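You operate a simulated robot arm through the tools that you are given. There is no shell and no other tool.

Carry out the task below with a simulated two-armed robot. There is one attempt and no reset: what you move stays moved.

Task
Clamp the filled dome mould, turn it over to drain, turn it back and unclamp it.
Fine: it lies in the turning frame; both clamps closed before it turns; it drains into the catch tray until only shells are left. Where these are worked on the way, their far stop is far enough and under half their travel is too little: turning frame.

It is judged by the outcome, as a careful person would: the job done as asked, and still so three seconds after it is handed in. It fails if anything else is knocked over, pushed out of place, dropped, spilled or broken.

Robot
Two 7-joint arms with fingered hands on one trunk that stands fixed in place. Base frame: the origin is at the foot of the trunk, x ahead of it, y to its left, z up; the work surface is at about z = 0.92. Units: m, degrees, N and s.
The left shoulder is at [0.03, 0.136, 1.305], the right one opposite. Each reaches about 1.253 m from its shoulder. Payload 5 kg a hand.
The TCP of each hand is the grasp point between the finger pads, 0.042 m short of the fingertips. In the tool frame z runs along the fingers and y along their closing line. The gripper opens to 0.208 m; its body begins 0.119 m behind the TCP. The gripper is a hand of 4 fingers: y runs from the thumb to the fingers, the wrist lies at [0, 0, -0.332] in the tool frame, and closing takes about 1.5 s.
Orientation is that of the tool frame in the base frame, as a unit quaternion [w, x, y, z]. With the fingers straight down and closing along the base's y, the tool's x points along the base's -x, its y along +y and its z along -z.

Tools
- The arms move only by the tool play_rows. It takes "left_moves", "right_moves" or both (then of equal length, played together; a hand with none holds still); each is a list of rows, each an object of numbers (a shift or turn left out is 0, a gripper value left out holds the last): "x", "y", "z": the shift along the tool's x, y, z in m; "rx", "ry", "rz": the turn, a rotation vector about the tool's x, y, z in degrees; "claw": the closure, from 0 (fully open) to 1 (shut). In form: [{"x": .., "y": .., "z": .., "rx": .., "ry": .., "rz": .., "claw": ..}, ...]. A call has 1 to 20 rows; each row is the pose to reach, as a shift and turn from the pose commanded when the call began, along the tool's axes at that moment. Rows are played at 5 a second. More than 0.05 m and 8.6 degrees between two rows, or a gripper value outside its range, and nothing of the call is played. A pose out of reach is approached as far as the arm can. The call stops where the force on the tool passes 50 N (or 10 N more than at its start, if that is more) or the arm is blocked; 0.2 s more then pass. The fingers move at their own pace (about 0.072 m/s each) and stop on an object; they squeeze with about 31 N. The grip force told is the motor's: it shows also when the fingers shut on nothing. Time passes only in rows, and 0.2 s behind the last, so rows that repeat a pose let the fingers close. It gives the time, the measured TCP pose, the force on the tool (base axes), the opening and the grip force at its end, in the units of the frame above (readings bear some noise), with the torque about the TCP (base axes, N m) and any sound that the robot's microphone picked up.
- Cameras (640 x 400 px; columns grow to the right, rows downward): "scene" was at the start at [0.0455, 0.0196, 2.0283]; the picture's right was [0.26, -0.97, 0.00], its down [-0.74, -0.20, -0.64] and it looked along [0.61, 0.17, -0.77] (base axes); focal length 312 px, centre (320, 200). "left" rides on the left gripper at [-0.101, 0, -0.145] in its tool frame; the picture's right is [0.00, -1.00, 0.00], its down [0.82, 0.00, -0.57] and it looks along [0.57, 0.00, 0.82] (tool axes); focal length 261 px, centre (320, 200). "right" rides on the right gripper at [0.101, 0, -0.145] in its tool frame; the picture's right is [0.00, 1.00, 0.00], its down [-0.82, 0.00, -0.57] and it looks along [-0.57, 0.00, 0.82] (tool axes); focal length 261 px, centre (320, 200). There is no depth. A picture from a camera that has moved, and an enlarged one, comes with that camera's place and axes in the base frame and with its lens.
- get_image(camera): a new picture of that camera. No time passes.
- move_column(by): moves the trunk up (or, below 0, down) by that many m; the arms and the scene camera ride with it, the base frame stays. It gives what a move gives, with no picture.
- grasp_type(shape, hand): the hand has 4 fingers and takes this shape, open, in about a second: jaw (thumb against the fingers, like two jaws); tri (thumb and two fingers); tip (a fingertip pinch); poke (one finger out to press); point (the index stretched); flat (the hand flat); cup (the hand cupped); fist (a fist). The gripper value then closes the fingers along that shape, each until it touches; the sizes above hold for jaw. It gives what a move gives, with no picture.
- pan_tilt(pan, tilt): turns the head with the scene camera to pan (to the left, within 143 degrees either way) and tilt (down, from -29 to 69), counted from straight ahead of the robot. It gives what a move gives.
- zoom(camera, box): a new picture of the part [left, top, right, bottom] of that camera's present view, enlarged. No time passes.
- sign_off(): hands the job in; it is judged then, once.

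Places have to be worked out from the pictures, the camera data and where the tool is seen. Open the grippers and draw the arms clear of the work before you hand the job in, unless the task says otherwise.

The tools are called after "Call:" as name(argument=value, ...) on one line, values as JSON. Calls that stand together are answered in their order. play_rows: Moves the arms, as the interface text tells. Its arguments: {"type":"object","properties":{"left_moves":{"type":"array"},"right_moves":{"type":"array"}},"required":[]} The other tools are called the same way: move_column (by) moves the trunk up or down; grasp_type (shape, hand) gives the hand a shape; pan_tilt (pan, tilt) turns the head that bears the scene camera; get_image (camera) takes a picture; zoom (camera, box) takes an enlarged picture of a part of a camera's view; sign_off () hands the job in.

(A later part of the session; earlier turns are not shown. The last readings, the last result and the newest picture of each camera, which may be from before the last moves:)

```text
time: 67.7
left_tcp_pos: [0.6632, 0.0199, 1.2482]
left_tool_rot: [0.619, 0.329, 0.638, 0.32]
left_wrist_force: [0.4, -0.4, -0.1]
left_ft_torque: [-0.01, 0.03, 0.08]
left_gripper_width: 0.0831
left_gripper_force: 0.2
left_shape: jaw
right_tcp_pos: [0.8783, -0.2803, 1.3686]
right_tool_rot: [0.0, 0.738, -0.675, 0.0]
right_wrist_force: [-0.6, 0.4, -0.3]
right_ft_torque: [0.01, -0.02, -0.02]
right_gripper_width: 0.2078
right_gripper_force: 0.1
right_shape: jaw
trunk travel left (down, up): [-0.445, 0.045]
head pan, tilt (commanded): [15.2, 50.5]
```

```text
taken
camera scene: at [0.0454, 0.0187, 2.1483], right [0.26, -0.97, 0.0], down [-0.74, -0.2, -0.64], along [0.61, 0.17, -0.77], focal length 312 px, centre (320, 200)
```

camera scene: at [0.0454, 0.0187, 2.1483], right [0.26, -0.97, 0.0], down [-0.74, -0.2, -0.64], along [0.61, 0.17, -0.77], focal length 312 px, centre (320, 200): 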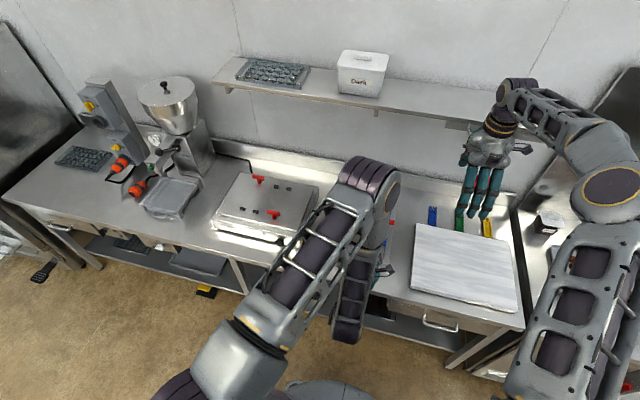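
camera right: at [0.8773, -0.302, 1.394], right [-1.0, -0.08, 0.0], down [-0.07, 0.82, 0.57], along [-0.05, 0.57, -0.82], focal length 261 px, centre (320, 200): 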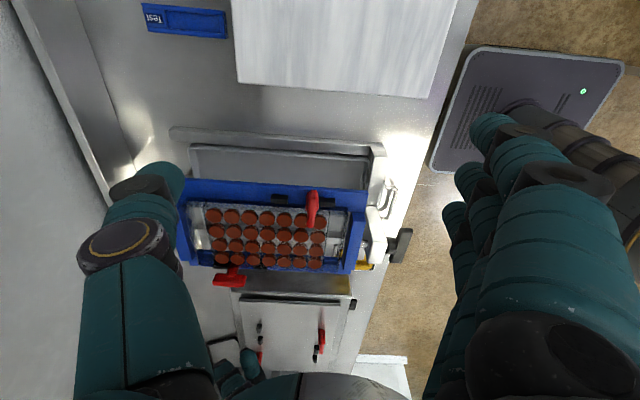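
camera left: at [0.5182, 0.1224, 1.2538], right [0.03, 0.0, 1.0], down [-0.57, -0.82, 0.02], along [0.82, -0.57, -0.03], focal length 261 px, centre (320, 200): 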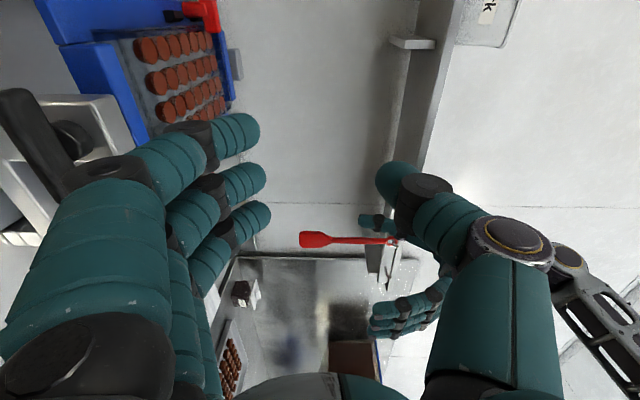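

All of that was reachable; I continue the roll to find where it ends.

Call:
play_rows(left_moves=[{"rz": 8}, {"rz": 16}, {"rz": 24}, {"rz": 32}, {"rz": 40}, {"rz": 48}, {"rz": 56}, {"rz": 64}, {"rz": 72}, {"rz": 80}])

```text
time: 69.9
left_tcp_pos: [0.6637, 0.0219, 1.2494]
left_tool_rot: [0.269, 0.663, 0.277, 0.641]
left_wrist_force: [-0.3, -0.6, -0.4]
left_ft_torque: [-0.01, 0.0, -0.01]
left_gripper_width: 0.0834
left_gripper_force: 0.0
left_shape: jaw
right_tcp_pos: [0.8781, -0.2808, 1.3695]
right_tool_rot: [0.0, 0.737, -0.675, 0.0]
right_wrist_force: [0.7, -0.1, 0.1]
right_ft_torque: [0.01, -0.01, 0.01]
right_gripper_width: 0.2077
right_gripper_force: 0.1
right_shape: jaw
trunk travel left (down, up): [-0.445, 0.045]
head pan, tilt (commanded): [15.2, 50.5]
```

The left roll range spans at least −90° to +134°. I settle at roll +90° (fingers on top, thumb below, camera to the right).

Call:
play_rows(left_moves=[{"rz": -8}, {"rz": -16}, {"rz": -24}, {"rz": -32}, {"rz": -40}, {"rz": -44, "rx": -1.3, "ry": 1.2}])

Call:
get_image(camera="left")

```text
time: 71.3
left_tcp_pos: [0.6641, 0.0214, 1.2492]
left_tool_rot: [0.495, 0.5, 0.501, 0.504]
left_wrist_force: [-0.2, 1.1, 0.6]
left_ft_torque: [0.0, 0.04, 0.0]
left_gripper_width: 0.0835
left_gripper_force: 0.1
left_shape: jaw
right_tcp_pos: [0.8783, -0.2808, 1.3686]
right_tool_rot: [0.0, 0.737, -0.676, 0.0]
right_wrist_force: [0.5, 0.2, -1.1]
right_ft_torque: [0.0, 0.03, 0.01]
right_gripper_width: 0.2076
right_gripper_force: 0.0
right_shape: jaw
trunk travel left (down, up): [-0.445, 0.045]
head pan, tilt (commanded): [15.2, 50.5]
```

```text
taken
camera left: at [0.5206, -0.0817, 1.2479], right [0.0, 0.0, -1.0], down [-0.58, 0.82, 0.0], along [0.82, 0.58, 0.0], focal length 261 px, centre (320, 200)
```

left: 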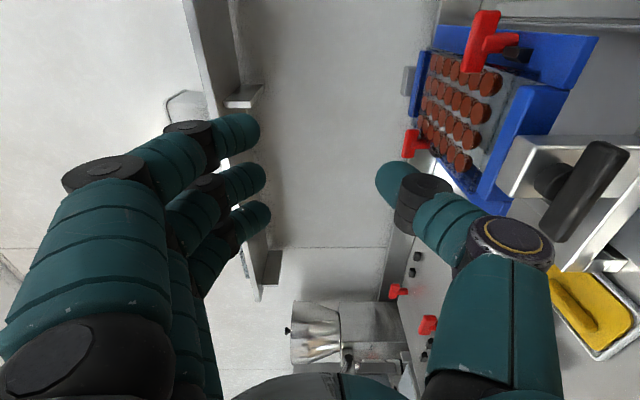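

Orientation is right. I now move back to x≈0.605 and centre on y, then go down toward crank height.

Call:
play_rows(left_moves=[{"z": -0.03, "x": 0.01}, {"z": -0.055, "x": 0.019}, {"z": -0.055, "x": 0.019, "y": -0.03}, {"z": -0.055, "x": 0.019, "y": -0.06}, {"z": -0.055, "x": 0.019, "y": -0.09}])

Call:
get_image(camera="left")

```text
time: 72.5
left_tcp_pos: [0.6059, 0.0405, 1.1575]
left_tool_rot: [0.495, 0.5, 0.501, 0.504]
left_wrist_force: [0.0, 0.1, 0.9]
left_ft_torque: [-0.01, 0.04, 0.05]
left_gripper_width: 0.0829
left_gripper_force: 0.1
left_shape: jaw
right_tcp_pos: [0.8775, -0.2816, 1.3677]
right_tool_rot: [0.0, 0.737, -0.676, 0.0]
right_wrist_force: [-0.4, -1.3, -0.1]
right_ft_torque: [0.0, -0.04, 0.0]
right_gripper_width: 0.2077
right_gripper_force: 0.1
right_shape: jaw
trunk travel left (down, up): [-0.445, 0.045]
head pan, tilt (commanded): [15.2, 50.5]
```

```text
taken
camera left: at [0.463, -0.0627, 1.1575], right [0.0, 0.0, -1.0], down [-0.58, 0.82, 0.0], along [0.82, 0.58, 0.0], focal length 261 px, centre (320, 200)
```

left: 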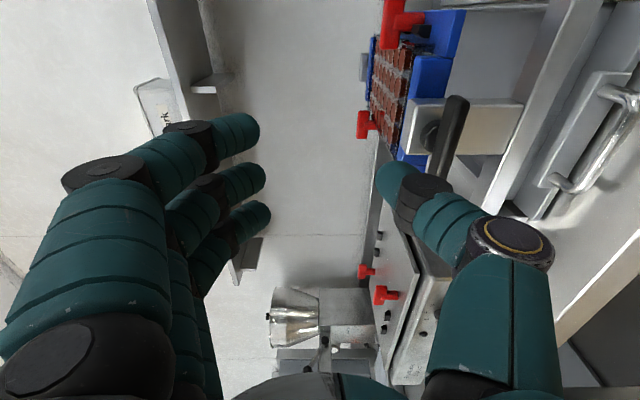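

Reached cleanly. I lower to crank height z≈1.040, still back from the bar.

Call:
play_rows(left_moves=[{"y": -0.03}, {"y": -0.06}, {"y": -0.09}, {"y": -0.1175}, {"y": -0.1175}])

Call:
get_image(camera="left")

Call:
get_image(camera="scene")

```text
time: 73.7
left_tcp_pos: [0.6077, 0.0413, 1.0418]
left_tool_rot: [0.496, 0.501, 0.5, 0.504]
left_wrist_force: [-0.7, 1.1, -0.3]
left_ft_torque: [-0.01, -0.01, 0.01]
left_gripper_width: 0.0832
left_gripper_force: 0.1
left_shape: jaw
right_tcp_pos: [0.8772, -0.2809, 1.369]
right_tool_rot: [0.0, 0.737, -0.676, 0.0]
right_wrist_force: [0.2, 0.2, -0.4]
right_ft_torque: [0.03, -0.01, 0.0]
right_gripper_width: 0.2077
right_gripper_force: 0.0
right_shape: jaw
trunk travel left (down, up): [-0.445, 0.045]
head pan, tilt (commanded): [15.2, 50.5]
```

```text
taken
camera left: at [0.4632, -0.0619, 1.0414], right [0.0, 0.0, -1.0], down [-0.58, 0.82, 0.0], along [0.82, 0.58, 0.0], focal length 261 px, centre (320, 200)
```

left: 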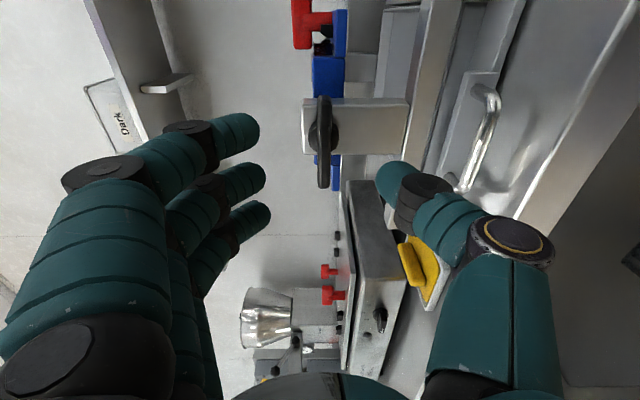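

```text
taken
camera scene: at [0.0452, 0.0191, 2.1484], right [0.26, -0.97, 0.0], down [-0.74, -0.2, -0.64], along [0.61, 0.17, -0.77], focal length 312 px, centre (320, 200)
```

scene: 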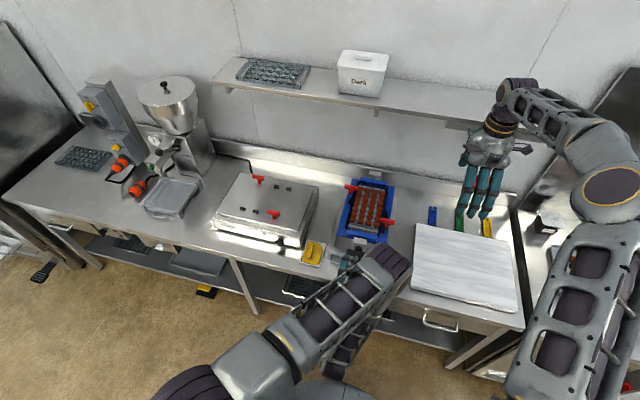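

The camera now looks at the bar level with it. I zoom in to fix the bar's exact height and the gap to the post.

Call:
zoom(camera="left", box=[270, 60, 430, 220])

Call:
zoom(camera="scene", box=[320, 160, 420, 300])

```text
2.50 times, centred on (350, 140) of left
camera zoom: at [0.4632, -0.0619, 1.0414], right [0.0, 0.0, -1.0], down [-0.58, 0.82, 0.0], along [0.82, 0.58, 0.0], focal length 652 px, centre (245, 350)
```

zoom: 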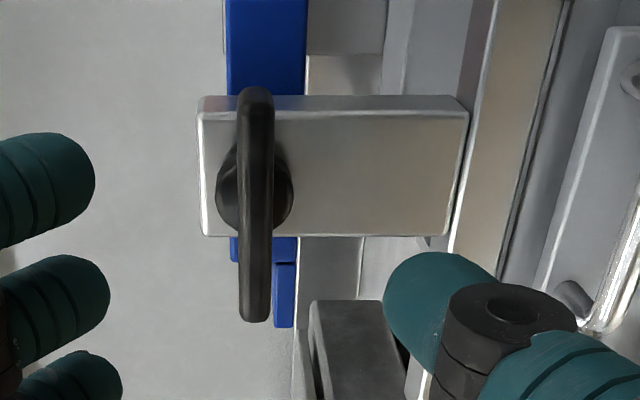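

```text
2.86 times, centred on (370, 230) of scene
camera zoom: at [0.0452, 0.0191, 2.1484], right [0.26, -0.97, 0.0], down [-0.74, -0.2, -0.64], along [0.61, 0.17, -0.77], focal length 893 px, centre (177, 114)
```

zoom: 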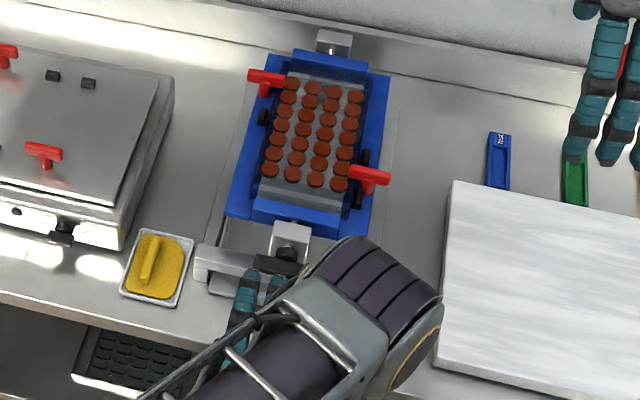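

The bar centre/axis is at z≈1.0375 and the bar is about 1.4 cm thick. I move forward so the fingertips just cover the bar (TCP x≈0.667), then close.

Call:
play_rows(left_moves=[{"z": 0.02, "y": -0.0043}, {"z": 0.04, "y": -0.0043, "x": -0.001}, {"z": 0.059, "y": -0.0043, "x": -0.001}, {"z": 0.059, "y": -0.0043, "x": -0.001}])

Call:
zoom(camera="left", box=[220, 60, 430, 270])

Call:
zoom(camera="scene", box=[340, 210, 410, 280])

```text
time: 74.7
left_tcp_pos: [0.666, 0.0412, 1.0373]
left_tool_rot: [0.495, 0.5, 0.5, 0.505]
left_wrist_force: [-0.2, -0.1, 0.2]
left_ft_torque: [0.0, 0.04, 0.0]
left_gripper_width: 0.0833
left_gripper_force: 0.0
left_shape: jaw
right_tcp_pos: [0.8779, -0.2805, 1.369]
right_tool_rot: [0.0, 0.737, -0.676, 0.001]
right_wrist_force: [-0.8, -0.3, -0.9]
right_ft_torque: [0.05, -0.04, -0.02]
right_gripper_width: 0.2076
right_gripper_force: 0.0
right_shape: jaw
trunk travel left (down, up): [-0.445, 0.045]
head pan, tilt (commanded): [15.2, 50.5]
```

```text
1.90 times, centred on (325, 165) of left
camera zoom: at [0.5219, -0.0613, 1.0368], right [0.0, 0.0, -1.0], down [-0.58, 0.82, 0.0], along [0.82, 0.58, 0.0], focal length 496 px, centre (310, 267)
```

zoom: 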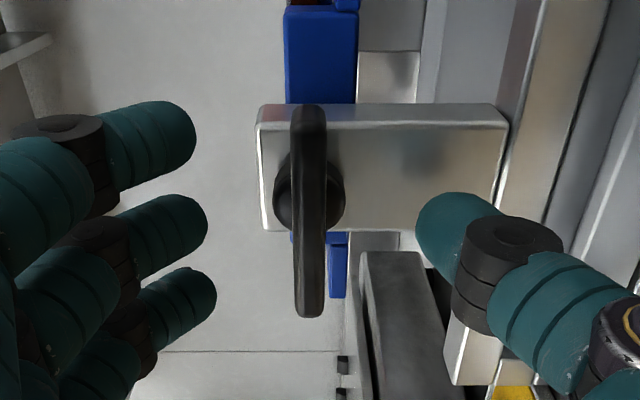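

```text
5.71 times, centred on (375, 245) of scene
camera zoom: at [0.0452, 0.0191, 2.1483], right [0.26, -0.97, 0.0], down [-0.74, -0.2, -0.64], along [0.61, 0.17, -0.77], focal length 1786 px, centre (6, -57)
```

zoom: 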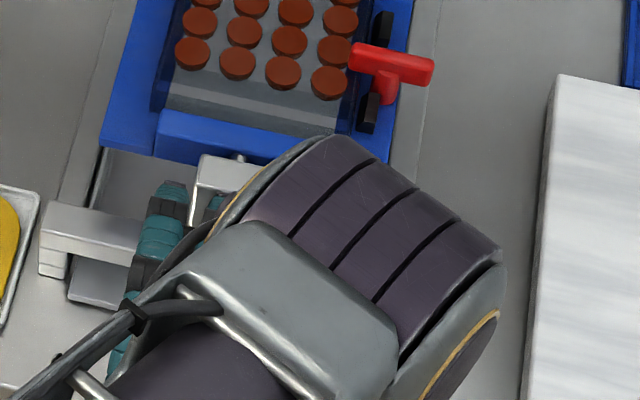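

Fingertips (three above, thumb below) straddle the bar. I close the hand on it.

Call:
play_rows(left_moves=[{"claw": 0.8}, {"claw": 1}, {"claw": 1}, {"claw": 1}, {"claw": 1}, {"claw": 1}])

Call:
zoom(camera="left", box=[220, 60, 430, 270])

Call:
zoom(camera="scene", box=[330, 160, 420, 280])

```text
time: 76.1
left_tcp_pos: [0.6661, 0.0419, 1.0378]
left_tool_rot: [0.496, 0.499, 0.501, 0.504]
left_wrist_force: [1.8, -0.2, 2.4]
left_ft_torque: [-0.01, -0.28, 0.02]
left_gripper_width: 0.0084
left_gripper_force: 31.0
left_shape: jaw
right_tcp_pos: [0.8771, -0.2805, 1.3692]
right_tool_rot: [0.0, 0.737, -0.676, 0.0]
right_wrist_force: [0.4, -0.6, 0.0]
right_ft_torque: [0.01, -0.04, 0.02]
right_gripper_width: 0.2078
right_gripper_force: 0.1
right_shape: jaw
trunk travel left (down, up): [-0.445, 0.045]
head pan, tilt (commanded): [15.2, 50.5]
```

```text
1.90 times, centred on (325, 165) of left
camera zoom: at [0.5221, -0.0613, 1.0368], right [0.0, 0.0, -1.0], down [-0.58, 0.82, 0.0], along [0.82, 0.58, 0.0], focal length 496 px, centre (310, 267)
```

zoom: 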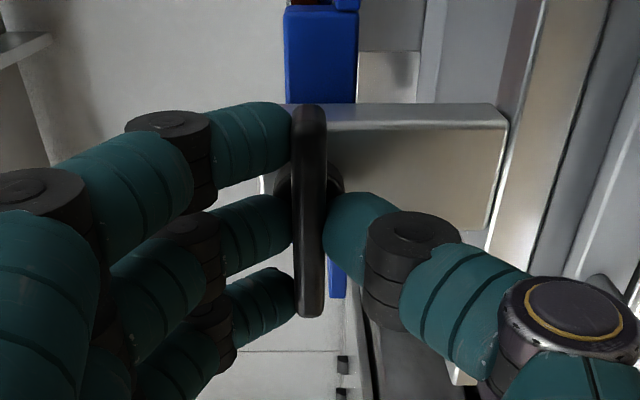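

```text
3.33 times, centred on (375, 220) of scene
camera zoom: at [0.0456, 0.0193, 2.1483], right [0.26, -0.97, 0.0], down [-0.74, -0.2, -0.64], along [0.61, 0.17, -0.77], focal length 1042 px, centre (137, 133)
```

zoom: 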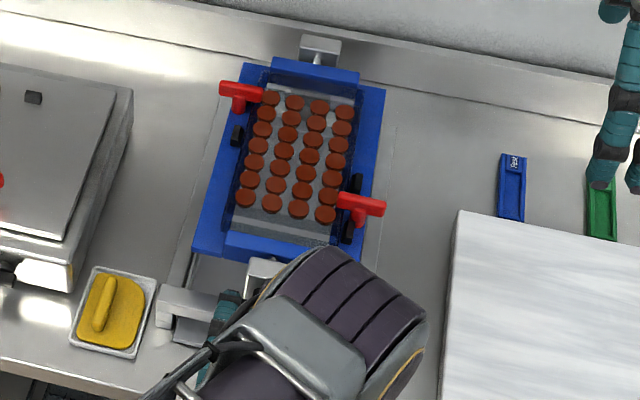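

The bar is held by three fingers and the thumb. I test a small turn in the negative sense about x (rz −8°).

Call:
play_rows(left_moves=[{"rz": -3}, {"rz": -6}, {"rz": -8}, {"rz": -8}])

Call:
zoom(camera="left", box=[220, 60, 430, 270])

Call:
zoom(camera="scene", box=[330, 160, 420, 280])

```text
time: 77.1
left_tcp_pos: [0.6656, 0.0408, 1.0377]
left_tool_rot: [0.53, 0.464, 0.535, 0.467]
left_wrist_force: [-1.6, -0.2, 3.5]
left_ft_torque: [0.25, -0.31, 0.11]
left_gripper_width: 0.0082
left_gripper_force: 30.9
left_shape: jaw
right_tcp_pos: [0.8785, -0.2809, 1.3683]
right_tool_rot: [0.001, 0.737, -0.676, 0.0]
right_wrist_force: [0.2, -0.5, -0.5]
right_ft_torque: [-0.02, 0.02, -0.01]
right_gripper_width: 0.2077
right_gripper_force: 0.1
right_shape: jaw
trunk travel left (down, up): [-0.445, 0.045]
head pan, tilt (commanded): [15.2, 50.5]
```

```text
1.90 times, centred on (325, 165) of left
camera zoom: at [0.5222, -0.0605, 1.0506], right [0.0, -0.14, -0.99], down [-0.58, 0.81, -0.11], along [0.82, 0.57, -0.08], focal length 496 px, centre (310, 267)
```

zoom: 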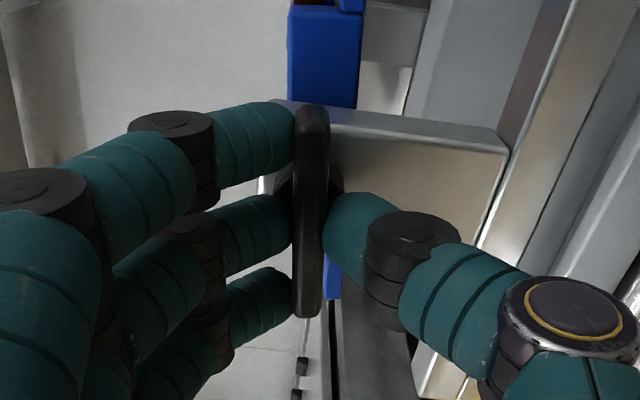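

```text
3.33 times, centred on (375, 220) of scene
camera zoom: at [0.0451, 0.0192, 2.1483], right [0.26, -0.97, 0.0], down [-0.74, -0.2, -0.64], along [0.61, 0.17, -0.77], focal length 1042 px, centre (137, 133)
```

zoom: 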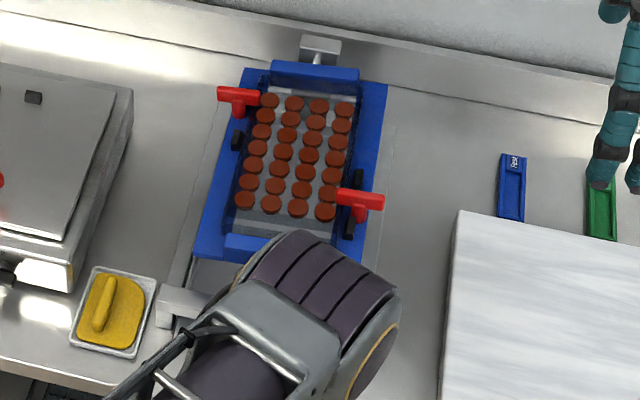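

The cradle follows with little torque, so this is its turning direction. I continue in steps to about 56° and then check clearances of the clamp bars.

Call:
play_rows(left_moves=[{"rz": -6}, {"rz": -12}, {"rz": -18}, {"rz": -24}, {"rz": -30}, {"rz": -36}, {"rz": -42}, {"rz": -48}])

Call:
get_image(camera="left")

Call:
zoom(camera="scene", box=[320, 150, 440, 280])

Call:
get_image(camera="right")

```text
time: 78.9
left_tcp_pos: [0.6657, 0.0412, 1.0374]
left_tool_rot: [0.673, 0.208, 0.678, 0.212]
left_wrist_force: [-12.2, 0.1, -12.4]
left_ft_torque: [0.19, 0.37, 0.19]
left_gripper_width: 0.0084
left_gripper_force: 31.1
left_shape: jaw
right_tcp_pos: [0.8773, -0.2815, 1.3683]
right_tool_rot: [0.0, 0.737, -0.675, -0.001]
right_wrist_force: [0.8, 0.0, -1.2]
right_ft_torque: [-0.02, 0.04, 0.01]
right_gripper_width: 0.2079
right_gripper_force: 0.0
right_shape: jaw
trunk travel left (down, up): [-0.445, 0.045]
head pan, tilt (commanded): [15.2, 50.5]
```

```text
taken
camera left: at [0.5225, -0.0178, 1.1202], right [0.0, -0.83, -0.56], down [-0.58, 0.46, -0.68], along [0.82, 0.33, -0.48], focal length 261 px, centre (320, 200)
```

left: 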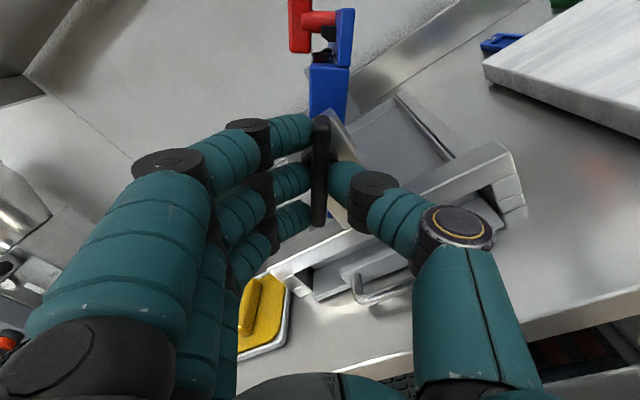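

```text
3.08 times, centred on (380, 215) of scene
camera zoom: at [0.0452, 0.0198, 2.1482], right [0.26, -0.97, 0.0], down [-0.74, -0.2, -0.64], along [0.61, 0.17, -0.77], focal length 961 px, centre (135, 154)
```

zoom: 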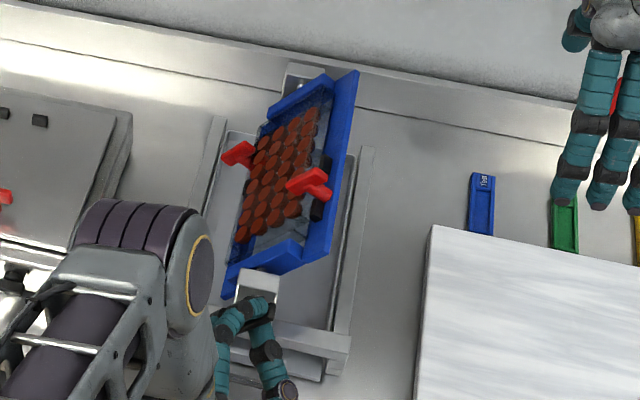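

```text
taken
camera right: at [0.8853, -0.3822, 1.5135], right [-1.0, -0.08, 0.0], down [-0.07, 0.82, 0.57], along [-0.05, 0.57, -0.82], focal length 261 px, centre (320, 200)
```

right: 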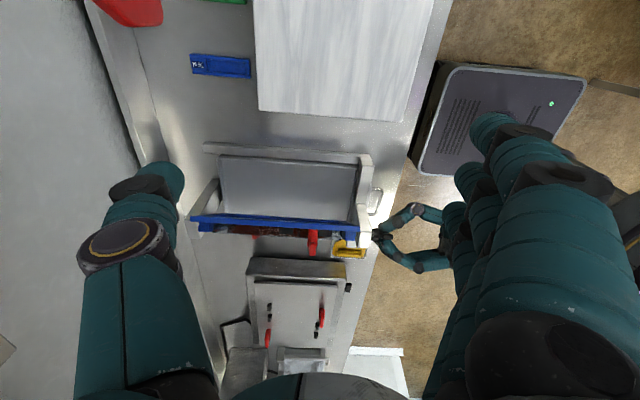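

The mould stays clamped at ~56° and the tray is below. I continue to ~80° slowly, watching torque in case a clamp bar nears the tray.

Call:
play_rows(left_moves=[{"rz": -5}, {"rz": -10}, {"rz": -15}, {"rz": -20}, {"rz": -24}])

Call:
zoom(camera="scene", box=[320, 150, 440, 280])

Call:
zoom(camera="right", box=[170, 130, 390, 290])

```text
time: 80.1
left_tcp_pos: [0.6663, 0.0399, 1.037]
left_tool_rot: [0.703, 0.062, 0.706, 0.067]
left_wrist_force: [-17.9, -3.4, -14.9]
left_ft_torque: [0.23, 0.58, 0.11]
left_gripper_width: 0.0086
left_gripper_force: 30.8
left_shape: jaw
right_tcp_pos: [0.8768, -0.2816, 1.3692]
right_tool_rot: [0.0, 0.737, -0.675, 0.0]
right_wrist_force: [0.5, 0.9, -0.1]
right_ft_torque: [0.0, 0.02, -0.01]
right_gripper_width: 0.2077
right_gripper_force: 0.2
right_shape: jaw
trunk travel left (down, up): [-0.445, 0.045]
head pan, tilt (commanded): [15.2, 50.5]
```

```text
3.08 times, centred on (380, 215) of scene
camera zoom: at [0.0448, 0.0192, 2.1483], right [0.26, -0.97, 0.0], down [-0.74, -0.2, -0.64], along [0.61, 0.17, -0.77], focal length 961 px, centre (135, 154)
```

zoom: 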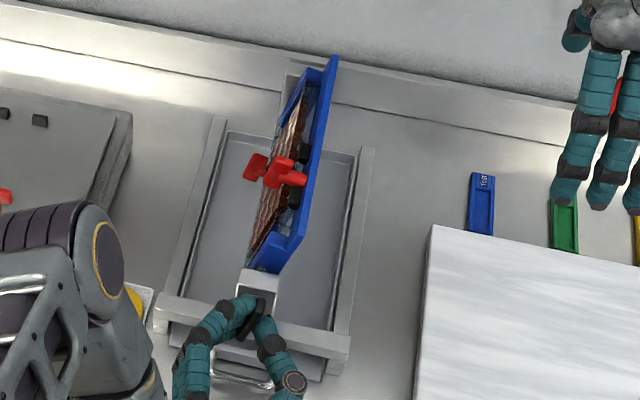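

```text
2.50 times, centred on (280, 210) of right
camera zoom: at [0.885, -0.3825, 1.5136], right [-1.0, -0.08, 0.0], down [-0.07, 0.82, 0.57], along [-0.05, 0.57, -0.82], focal length 652 px, centre (420, 175)
```

zoom: 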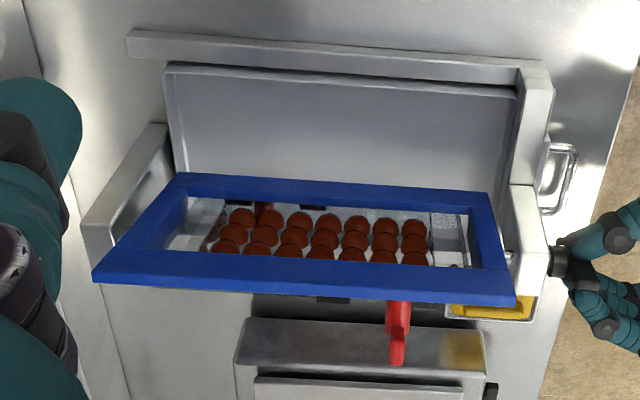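

Torque is low, but side forces (−18 N in x, −15 N in z) show my turning centre is ~4 mm off and the tips may touch the post. I correct the hand position and read again.

Call:
play_rows(left_moves=[{"x": 0.0025, "y": -0.001, "z": -0.0015}, {"x": 0.005, "y": -0.002, "z": -0.003}, {"x": 0.005, "y": -0.002, "z": -0.003}])

Call:
get_image(camera="left")

Call:
zoom(camera="scene", box=[340, 200, 420, 290])

```text
time: 80.9
left_tcp_pos: [0.6664, 0.0402, 1.0361]
left_tool_rot: [0.706, 0.061, 0.702, 0.067]
left_wrist_force: [3.2, -0.8, 21.8]
left_ft_torque: [0.24, -0.44, 0.16]
left_gripper_width: 0.0083
left_gripper_force: 30.8
left_shape: jaw
right_tcp_pos: [0.8771, -0.2815, 1.3697]
right_tool_rot: [0.0, 0.738, -0.675, 0.0]
right_wrist_force: [-0.4, -0.1, -0.3]
right_ft_torque: [0.0, -0.05, 0.01]
right_gripper_width: 0.2079
right_gripper_force: 0.1
right_shape: jaw
trunk travel left (down, up): [-0.445, 0.045]
head pan, tilt (commanded): [15.2, 50.5]
```

```text
taken
camera left: at [0.5211, 0.0198, 1.1333], right [0.01, -0.98, -0.18], down [-0.57, 0.14, -0.81], along [0.82, 0.11, -0.56], focal length 261 px, centre (320, 200)
```

left: 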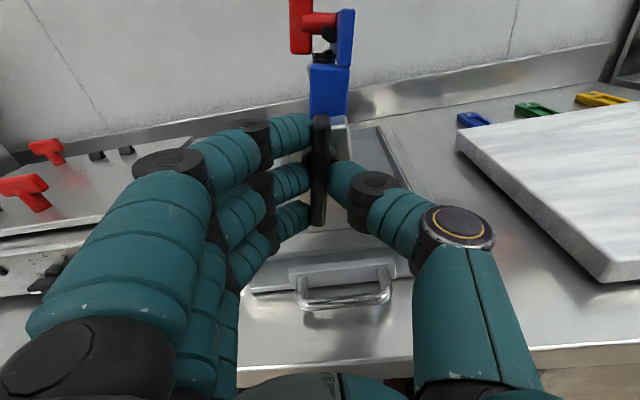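

```text
4.44 times, centred on (380, 245) of scene
camera zoom: at [0.0443, 0.0193, 2.1487], right [0.26, -0.97, 0.0], down [-0.74, -0.2, -0.64], along [0.61, 0.17, -0.77], focal length 1389 px, centre (53, 0)
```

zoom: 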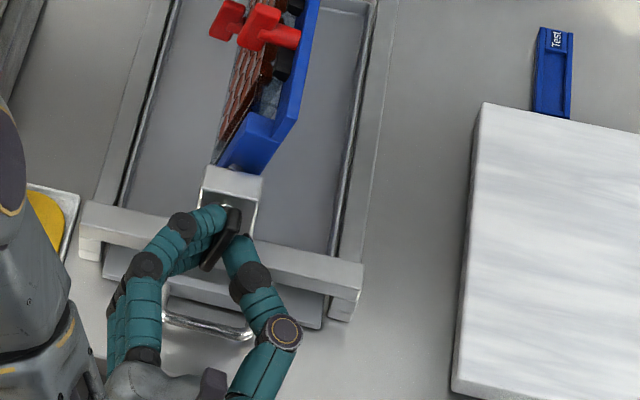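

The correction overshot (stiffness is about 7 N/mm), so I take back 3 mm and continue turning to about 130°.

Call:
play_rows(left_moves=[{"x": -0.0016}, {"x": -0.0031}, {"x": -0.0031, "rz": -6}, {"x": -0.0031, "rz": -12}, {"x": -0.0031, "rz": -18}, {"x": -0.0031, "rz": -24}, {"x": -0.0031, "rz": -30}, {"x": -0.0031, "rz": -36}, {"x": -0.0031, "rz": -42}, {"x": -0.0031, "rz": -48}])

Call:
zoom(camera="scene", box=[320, 150, 440, 280])

Call:
zoom(camera="right", box=[170, 130, 390, 290])

Call:
get_image(camera="left")

```text
time: 83.1
left_tcp_pos: [0.665, 0.0396, 1.0365]
left_tool_rot: [0.669, -0.232, 0.669, -0.225]
left_wrist_force: [17.8, 2.8, 21.6]
left_ft_torque: [0.24, -0.5, 0.08]
left_gripper_width: 0.0068
left_gripper_force: 30.6
left_shape: jaw
right_tcp_pos: [0.878, -0.2809, 1.3677]
right_tool_rot: [0.0, 0.737, -0.676, 0.0]
right_wrist_force: [0.1, 0.1, -1.0]
right_ft_torque: [-0.04, -0.03, -0.04]
right_gripper_width: 0.2081
right_gripper_force: 0.0
right_shape: jaw
trunk travel left (down, up): [-0.445, 0.045]
head pan, tilt (commanded): [15.2, 50.5]
```

```text
3.08 times, centred on (380, 215) of scene
camera zoom: at [0.0458, 0.0201, 2.1484], right [0.26, -0.97, 0.0], down [-0.74, -0.2, -0.64], along [0.61, 0.17, -0.77], focal length 961 px, centre (135, 154)
```

zoom: 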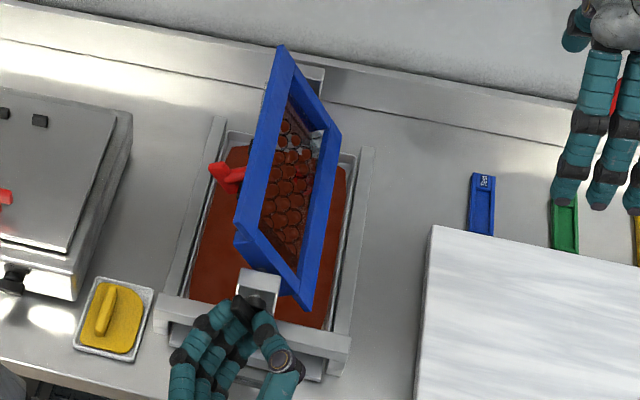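

```text
2.50 times, centred on (280, 210) of right
camera zoom: at [0.8858, -0.3818, 1.5135], right [-1.0, -0.08, 0.0], down [-0.07, 0.82, 0.57], along [-0.05, 0.57, -0.82], focal length 652 px, centre (420, 175)
```

zoom: 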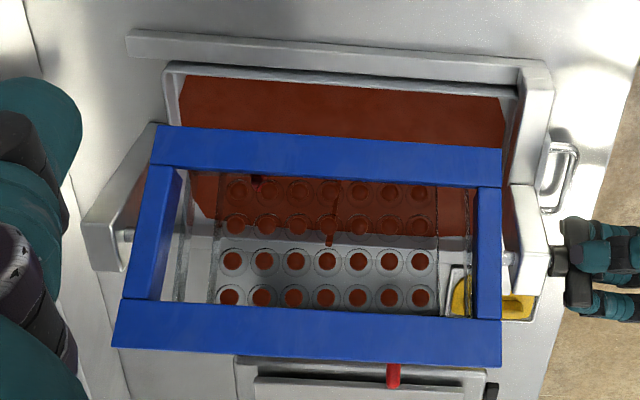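

```text
taken
camera left: at [0.5196, 0.0989, 1.1143], right [0.01, -0.79, 0.62], down [-0.57, -0.51, -0.65], along [0.82, -0.34, -0.45], focal length 261 px, centre (320, 200)
```

left: 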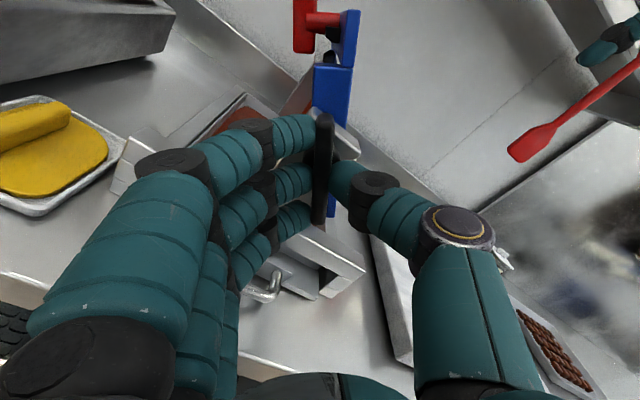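

The chocolate is pouring into the tray at ~128°. I relieve the side forces (about 3 mm) and turn on toward the far stop.

Call:
play_rows(left_moves=[{"x": -0.001, "y": -0.0008, "z": 0.0011}, {"x": -0.0021, "y": -0.0017, "z": 0.0022}, {"x": -0.0021, "y": -0.002, "z": 0.0022, "rz": -6}, {"x": -0.0021, "y": -0.0022, "z": 0.0022, "rz": -12}, {"x": -0.0021, "y": -0.0024, "z": 0.0022, "rz": -18}, {"x": -0.0021, "y": -0.0026, "z": 0.0022, "rz": -24}, {"x": -0.0021, "y": -0.0028, "z": 0.0022, "rz": -30}])

Call:
zoom(camera="scene", box=[320, 150, 440, 280])

Call:
get_image(camera="left")

```text
time: 84.7
left_tcp_pos: [0.6656, 0.0385, 1.0366]
left_tool_rot: [0.587, -0.397, 0.588, -0.39]
left_wrist_force: [-11.9, -1.1, -7.6]
left_ft_torque: [0.16, 0.5, 0.0]
left_gripper_width: 0.0079
left_gripper_force: 30.9
left_shape: jaw
right_tcp_pos: [0.8769, -0.2823, 1.368]
right_tool_rot: [0.0, 0.737, -0.676, 0.001]
right_wrist_force: [-0.3, 1.0, 0.4]
right_ft_torque: [-0.04, 0.04, -0.03]
right_gripper_width: 0.2076
right_gripper_force: 0.0
right_shape: jaw
trunk travel left (down, up): [-0.445, 0.045]
head pan, tilt (commanded): [15.2, 50.5]
```

```text
3.08 times, centred on (380, 215) of scene
camera zoom: at [0.045, 0.0195, 2.1482], right [0.26, -0.97, 0.0], down [-0.74, -0.2, -0.64], along [0.61, 0.17, -0.77], focal length 961 px, centre (135, 154)
```

zoom: 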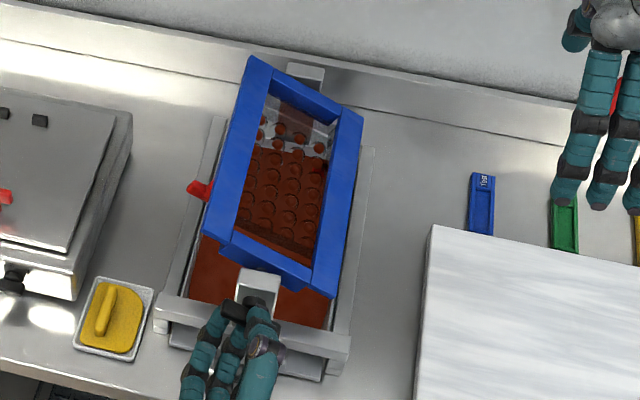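

```text
taken
camera left: at [0.5204, 0.1293, 1.0753], right [0.01, -0.38, 0.93], down [-0.57, -0.76, -0.31], along [0.82, -0.52, -0.22], focal length 261 px, centre (320, 200)
```

left: 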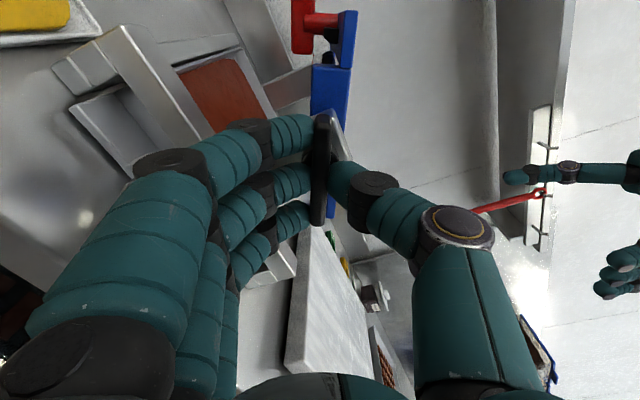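

Now at about 158° with small forces. I continue the last ~22° toward the far stop.

Call:
play_rows(left_moves=[{"rz": -5}, {"rz": -10}, {"rz": -15}, {"rz": -19}, {"rz": -22}, {"rz": -22}])

Call:
zoom(camera="scene", box=[320, 150, 440, 280])

Call:
zoom(camera="right", box=[170, 130, 390, 290])

Call:
get_image(camera="left")

```text
time: 86.1
left_tcp_pos: [0.6662, 0.037, 1.0389]
left_tool_rot: [0.503, -0.501, 0.5, -0.496]
left_wrist_force: [-14.1, -1.6, -5.1]
left_ft_torque: [0.02, 0.4, -0.14]
left_gripper_width: 0.0083
left_gripper_force: 31.1
left_shape: jaw
right_tcp_pos: [0.8769, -0.2806, 1.37]
right_tool_rot: [0.0, 0.737, -0.676, 0.0]
right_wrist_force: [-0.9, -0.5, -0.5]
right_ft_torque: [0.0, 0.03, -0.03]
right_gripper_width: 0.2078
right_gripper_force: 0.2
right_shape: jaw
trunk travel left (down, up): [-0.445, 0.045]
head pan, tilt (commanded): [15.2, 50.5]
```

```text
3.08 times, centred on (380, 215) of scene
camera zoom: at [0.0443, 0.0192, 2.1484], right [0.26, -0.97, 0.0], down [-0.74, -0.2, -0.64], along [0.61, 0.17, -0.77], focal length 961 px, centre (135, 154)
```

zoom: 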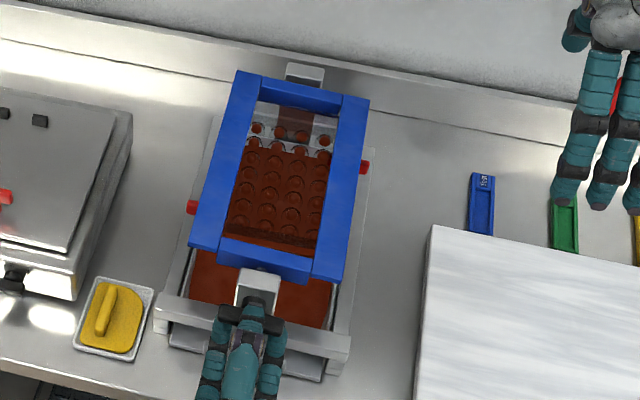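

```text
2.50 times, centred on (280, 210) of right
camera zoom: at [0.8847, -0.3824, 1.5139], right [-1.0, -0.08, 0.0], down [-0.07, 0.82, 0.57], along [-0.05, 0.57, -0.82], focal length 652 px, centre (420, 175)
```

zoom: 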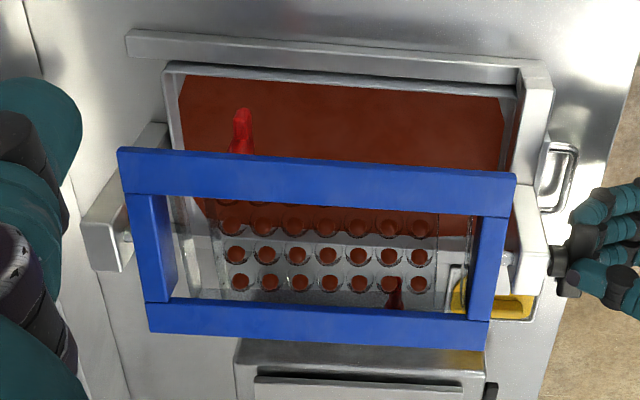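

```text
taken
camera left: at [0.5203, 0.1363, 1.0381], right [0.0, 0.0, 1.0], down [-0.56, -0.83, 0.0], along [0.83, -0.56, 0.0], focal length 261 px, centre (320, 200)
```

left: 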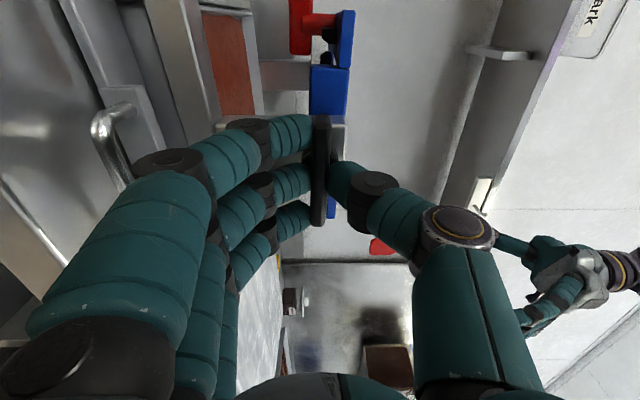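

The cradle is upside down (~180°). I press a few degrees further for the stop and hold there so it can drain.

Call:
play_rows(left_moves=[{"rz": -2}, {"rz": -4}, {"rz": -4}, {"rz": -4}, {"rz": -4}, {"rz": -4}, {"rz": -4}, {"rz": -4}, {"rz": -4}, {"rz": -4}, {"rz": -4}, {"rz": -4}, {"rz": -4}, {"rz": -4}, {"rz": -4}, {"rz": -4}, {"rz": -4}, {"rz": -4}, {"rz": -4}, {"rz": -4}])

Call:
zoom(camera="scene", box=[320, 150, 440, 280])

Call:
zoom(camera="right", box=[170, 130, 390, 290])

```text
time: 90.3
left_tcp_pos: [0.6668, 0.0379, 1.0379]
left_tool_rot: [-0.486, 0.519, -0.482, 0.512]
left_wrist_force: [-17.6, -3.1, -6.8]
left_ft_torque: [0.34, 0.53, -0.19]
left_gripper_width: 0.0085
left_gripper_force: 31.2
left_shape: jaw
right_tcp_pos: [0.8768, -0.2822, 1.3682]
right_tool_rot: [0.0, 0.737, -0.676, -0.001]
right_wrist_force: [0.1, 0.2, 0.6]
right_ft_torque: [0.03, -0.01, 0.02]
right_gripper_width: 0.2079
right_gripper_force: 0.0
right_shape: jaw
trunk travel left (down, up): [-0.445, 0.045]
head pan, tilt (commanded): [15.2, 50.5]
```

```text
3.08 times, centred on (380, 215) of scene
camera zoom: at [0.0441, 0.0191, 2.1483], right [0.26, -0.97, 0.0], down [-0.74, -0.2, -0.64], along [0.61, 0.17, -0.77], focal length 961 px, centre (135, 154)
```

zoom: 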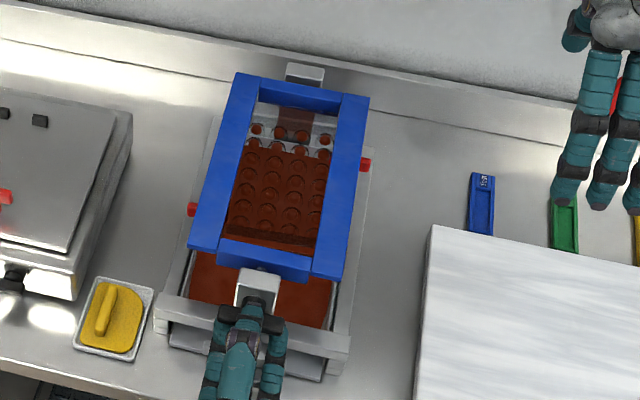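

```text
2.50 times, centred on (280, 210) of right
camera zoom: at [0.8846, -0.3825, 1.5139], right [-1.0, -0.08, 0.0], down [-0.07, 0.82, 0.57], along [-0.05, 0.57, -0.82], focal length 652 px, centre (420, 175)
```

zoom: 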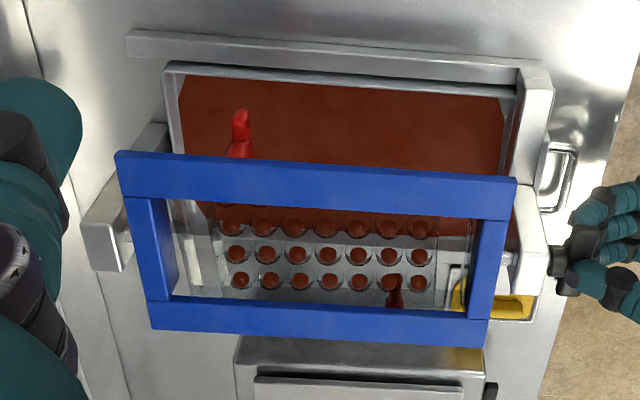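

The torque rose to 0.34 N m, so it is about at its far stop. I hold it inverted for several more seconds to drain fully.

Call:
play_rows(left_moves=[{}, {}, {}, {}, {}, {}, {}, {}, {}, {}, {}, {}, {}, {}, {}, {}, {}, {}, {}, {}])

Call:
play_rows(left_moves=[{}, {}, {}, {}, {}, {}, {}, {}, {}, {}, {}, {}, {}, {}, {}, {}, {}, {}, {}, {}])

Call:
zoom(camera="scene", box=[340, 165, 400, 240])

Call:
zoom(camera="right", box=[210, 180, 350, 260])

```text
time: 94.5
left_tcp_pos: [0.667, 0.0375, 1.0382]
left_tool_rot: [-0.487, 0.518, -0.482, 0.512]
left_wrist_force: [-17.5, -3.7, -7.7]
left_ft_torque: [0.34, 0.52, -0.22]
left_gripper_width: 0.0085
left_gripper_force: 30.8
left_shape: jaw
right_tcp_pos: [0.876, -0.282, 1.3697]
right_tool_rot: [0.0, 0.737, -0.676, 0.0]
right_wrist_force: [0.6, 0.1, 0.5]
right_ft_torque: [0.0, 0.01, 0.04]
right_gripper_width: 0.2079
right_gripper_force: 0.0
right_shape: jaw
trunk travel left (down, up): [-0.445, 0.045]
head pan, tilt (commanded): [15.2, 50.5]
```

```text
time: 98.7
left_tcp_pos: [0.667, 0.0378, 1.0375]
left_tool_rot: [-0.486, 0.517, -0.483, 0.512]
left_wrist_force: [-17.5, -3.5, -6.6]
left_ft_torque: [0.31, 0.54, -0.21]
left_gripper_width: 0.0085
left_gripper_force: 31.5
left_shape: jaw
right_tcp_pos: [0.8765, -0.2801, 1.3692]
right_tool_rot: [0.0, 0.737, -0.676, -0.001]
right_wrist_force: [-0.7, 0.1, 1.5]
right_ft_torque: [0.0, 0.01, 0.01]
right_gripper_width: 0.2077
right_gripper_force: 0.0
right_shape: jaw
trunk travel left (down, up): [-0.445, 0.045]
head pan, tilt (commanded): [15.2, 50.5]
```

```text
5.33 times, centred on (370, 202) of scene
camera zoom: at [0.0441, 0.0191, 2.1483], right [0.26, -0.97, 0.0], down [-0.74, -0.2, -0.64], along [0.61, 0.17, -0.77], focal length 1666 px, centre (53, 187)
```

zoom: 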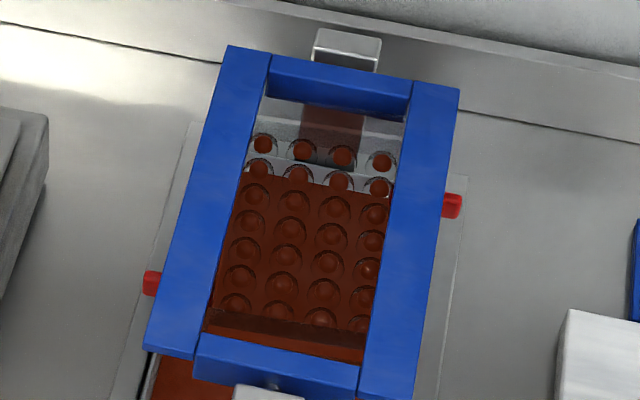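

```text
4.57 times, centred on (280, 220) of right
camera zoom: at [0.8846, -0.3825, 1.5139], right [-1.0, -0.08, 0.0], down [-0.07, 0.82, 0.57], along [-0.05, 0.57, -0.82], focal length 1192 px, centre (503, 109)
```

zoom: 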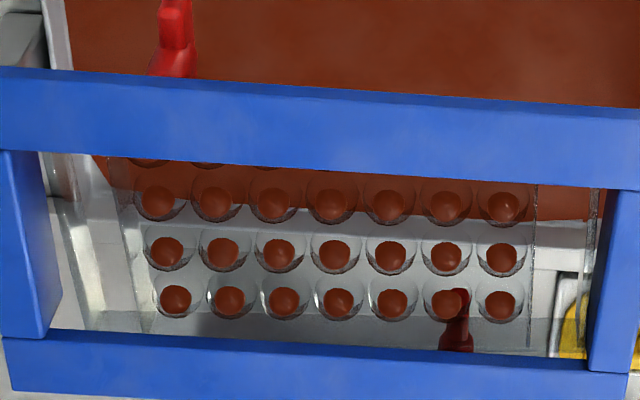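

The discs in the domes no longer change (only the shells' caps remain) after more than 12 s inverted, and the tray holds the chocolate. I start turning back in steps, watching forces.

Call:
play_rows(left_moves=[{"rz": 5, "z": -0.001}, {"rz": 10, "z": -0.002}, {"rz": 15, "z": -0.002}, {"rz": 20, "z": -0.002}, {"rz": 25, "z": -0.002}, {"rz": 30, "z": -0.002}, {"rz": 35, "z": -0.002}, {"rz": 40, "z": -0.002}])

Call:
zoom(camera="scene", box=[320, 150, 440, 280])

Call:
zoom(camera="right", box=[170, 130, 390, 290])

```text
time: 100.5
left_tcp_pos: [0.6651, 0.0369, 1.0369]
left_tool_rot: [0.632, -0.321, 0.632, -0.314]
left_wrist_force: [11.1, -8.2, -11.5]
left_ft_torque: [-0.12, 0.3, -0.09]
left_gripper_width: 0.0081
left_gripper_force: 30.3
left_shape: jaw
right_tcp_pos: [0.8793, -0.282, 1.3675]
right_tool_rot: [0.001, 0.738, -0.675, 0.0]
right_wrist_force: [-0.5, -0.5, 0.0]
right_ft_torque: [-0.02, 0.02, 0.01]
right_gripper_width: 0.2077
right_gripper_force: 0.0
right_shape: jaw
trunk travel left (down, up): [-0.445, 0.045]
head pan, tilt (commanded): [15.2, 50.5]
```

```text
3.08 times, centred on (380, 215) of scene
camera zoom: at [0.0479, 0.0186, 2.1482], right [0.26, -0.97, 0.0], down [-0.75, -0.2, -0.64], along [0.61, 0.17, -0.77], focal length 961 px, centre (135, 154)
```

zoom: 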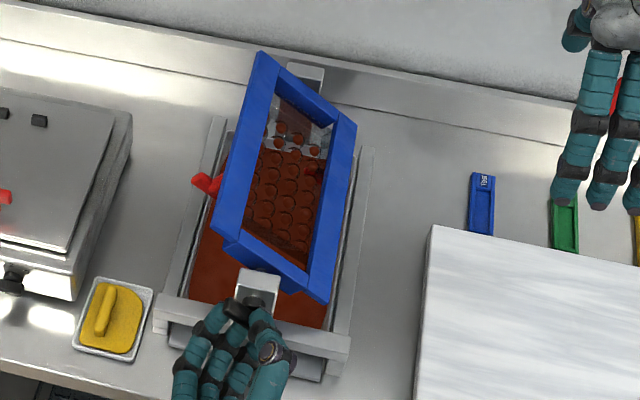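

```text
2.50 times, centred on (280, 210) of right
camera zoom: at [0.8872, -0.3828, 1.5122], right [-1.0, -0.08, 0.0], down [-0.07, 0.82, 0.57], along [-0.05, 0.57, -0.82], focal length 652 px, centre (420, 175)
```

zoom: 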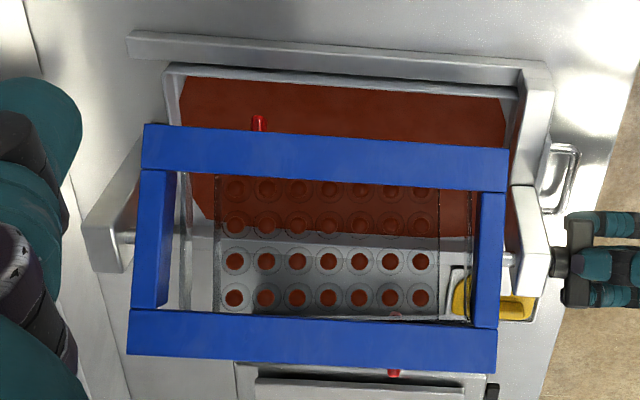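

Turning back goes smoothly. I continue with a small centring correction.

Call:
play_rows(left_moves=[{"rz": 5, "x": 0.0012, "y": 0.0004, "z": 0.001}, {"rz": 10, "x": 0.0015, "y": 0.0006, "z": 0.0012}, {"rz": 15, "x": 0.0015, "y": 0.0006, "z": 0.0012}, {"rz": 20, "x": 0.0015, "y": 0.0006, "z": 0.0012}, {"rz": 25, "x": 0.0015, "y": 0.0006, "z": 0.0012}, {"rz": 30, "x": 0.0015, "y": 0.0006, "z": 0.0012}, {"rz": 35, "x": 0.0015, "y": 0.0006, "z": 0.0012}, {"rz": 40, "x": 0.0015, "y": 0.0006, "z": 0.0012}])

Call:
zoom(camera="scene", box=[320, 150, 440, 280])

```text
time: 102.3
left_tcp_pos: [0.6661, 0.0376, 1.0361]
left_tool_rot: [0.701, -0.087, 0.703, -0.078]
left_wrist_force: [-3.3, 10.0, -10.2]
left_ft_torque: [-0.13, 0.15, 0.53]
left_gripper_width: 0.008
left_gripper_force: 30.6
left_shape: jaw
right_tcp_pos: [0.8781, -0.2802, 1.3676]
right_tool_rot: [-0.001, 0.737, -0.676, 0.0]
right_wrist_force: [0.1, -1.2, 0.1]
right_ft_torque: [0.02, 0.01, 0.01]
right_gripper_width: 0.2077
right_gripper_force: 0.0
right_shape: jaw
trunk travel left (down, up): [-0.445, 0.045]
head pan, tilt (commanded): [15.2, 50.5]
```

```text
3.08 times, centred on (380, 215) of scene
camera zoom: at [0.0461, 0.0204, 2.1483], right [0.26, -0.97, 0.0], down [-0.74, -0.2, -0.64], along [0.61, 0.17, -0.77], focal length 961 px, centre (135, 154)
```

zoom: 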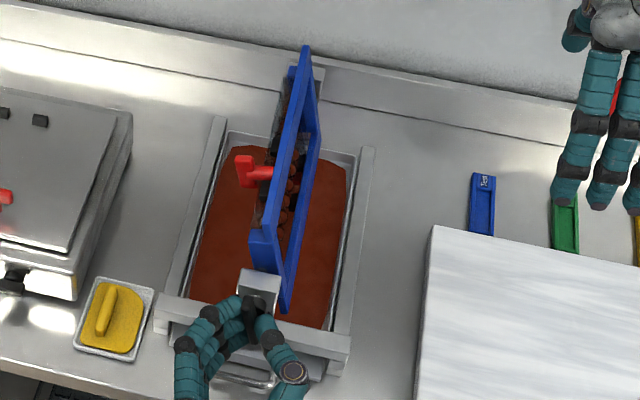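

About 103° remain to level; I continue with a slight correction.

Call:
play_rows(left_moves=[{"rz": 5, "x": 0.0006, "y": 0.0008}, {"rz": 10, "x": 0.0008, "y": 0.0012}, {"rz": 15, "x": 0.0008, "y": 0.0012}, {"rz": 20, "x": 0.0008, "y": 0.0012}, {"rz": 25, "x": 0.0008, "y": 0.0012}, {"rz": 30, "x": 0.0008, "y": 0.0012}, {"rz": 35, "x": 0.0008, "y": 0.0012}, {"rz": 40, "x": 0.0008, "y": 0.0012}])

Call:
zoom(camera="scene", box=[320, 150, 440, 280])

```text
time: 104.1
left_tcp_pos: [0.6656, 0.0401, 1.0362]
left_tool_rot: [0.686, 0.159, 0.69, 0.165]
left_wrist_force: [-5.3, 13.5, -6.1]
left_ft_torque: [-0.15, -0.2, 0.45]
left_gripper_width: 0.0081
left_gripper_force: 31.5
left_shape: jaw
right_tcp_pos: [0.8781, -0.2781, 1.3675]
right_tool_rot: [0.0, 0.737, -0.676, 0.0]
right_wrist_force: [-0.5, 0.6, -0.9]
right_ft_torque: [0.0, 0.02, 0.01]
right_gripper_width: 0.2076
right_gripper_force: 0.0
right_shape: jaw
trunk travel left (down, up): [-0.445, 0.045]
head pan, tilt (commanded): [15.2, 50.5]
```

```text
3.08 times, centred on (380, 215) of scene
camera zoom: at [0.0456, 0.0213, 2.1483], right [0.26, -0.97, 0.0], down [-0.74, -0.2, -0.64], along [0.61, 0.17, -0.77], focal length 961 px, centre (135, 154)
```

zoom: 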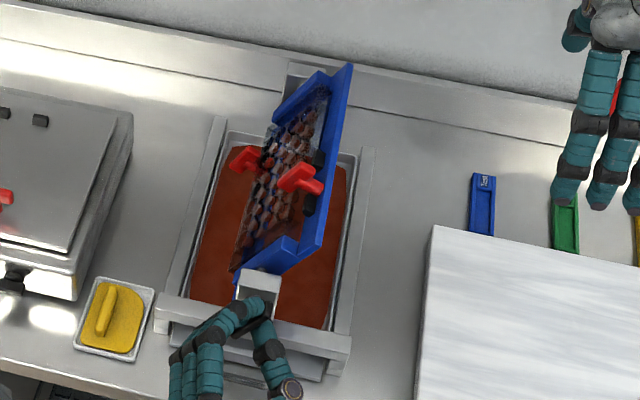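

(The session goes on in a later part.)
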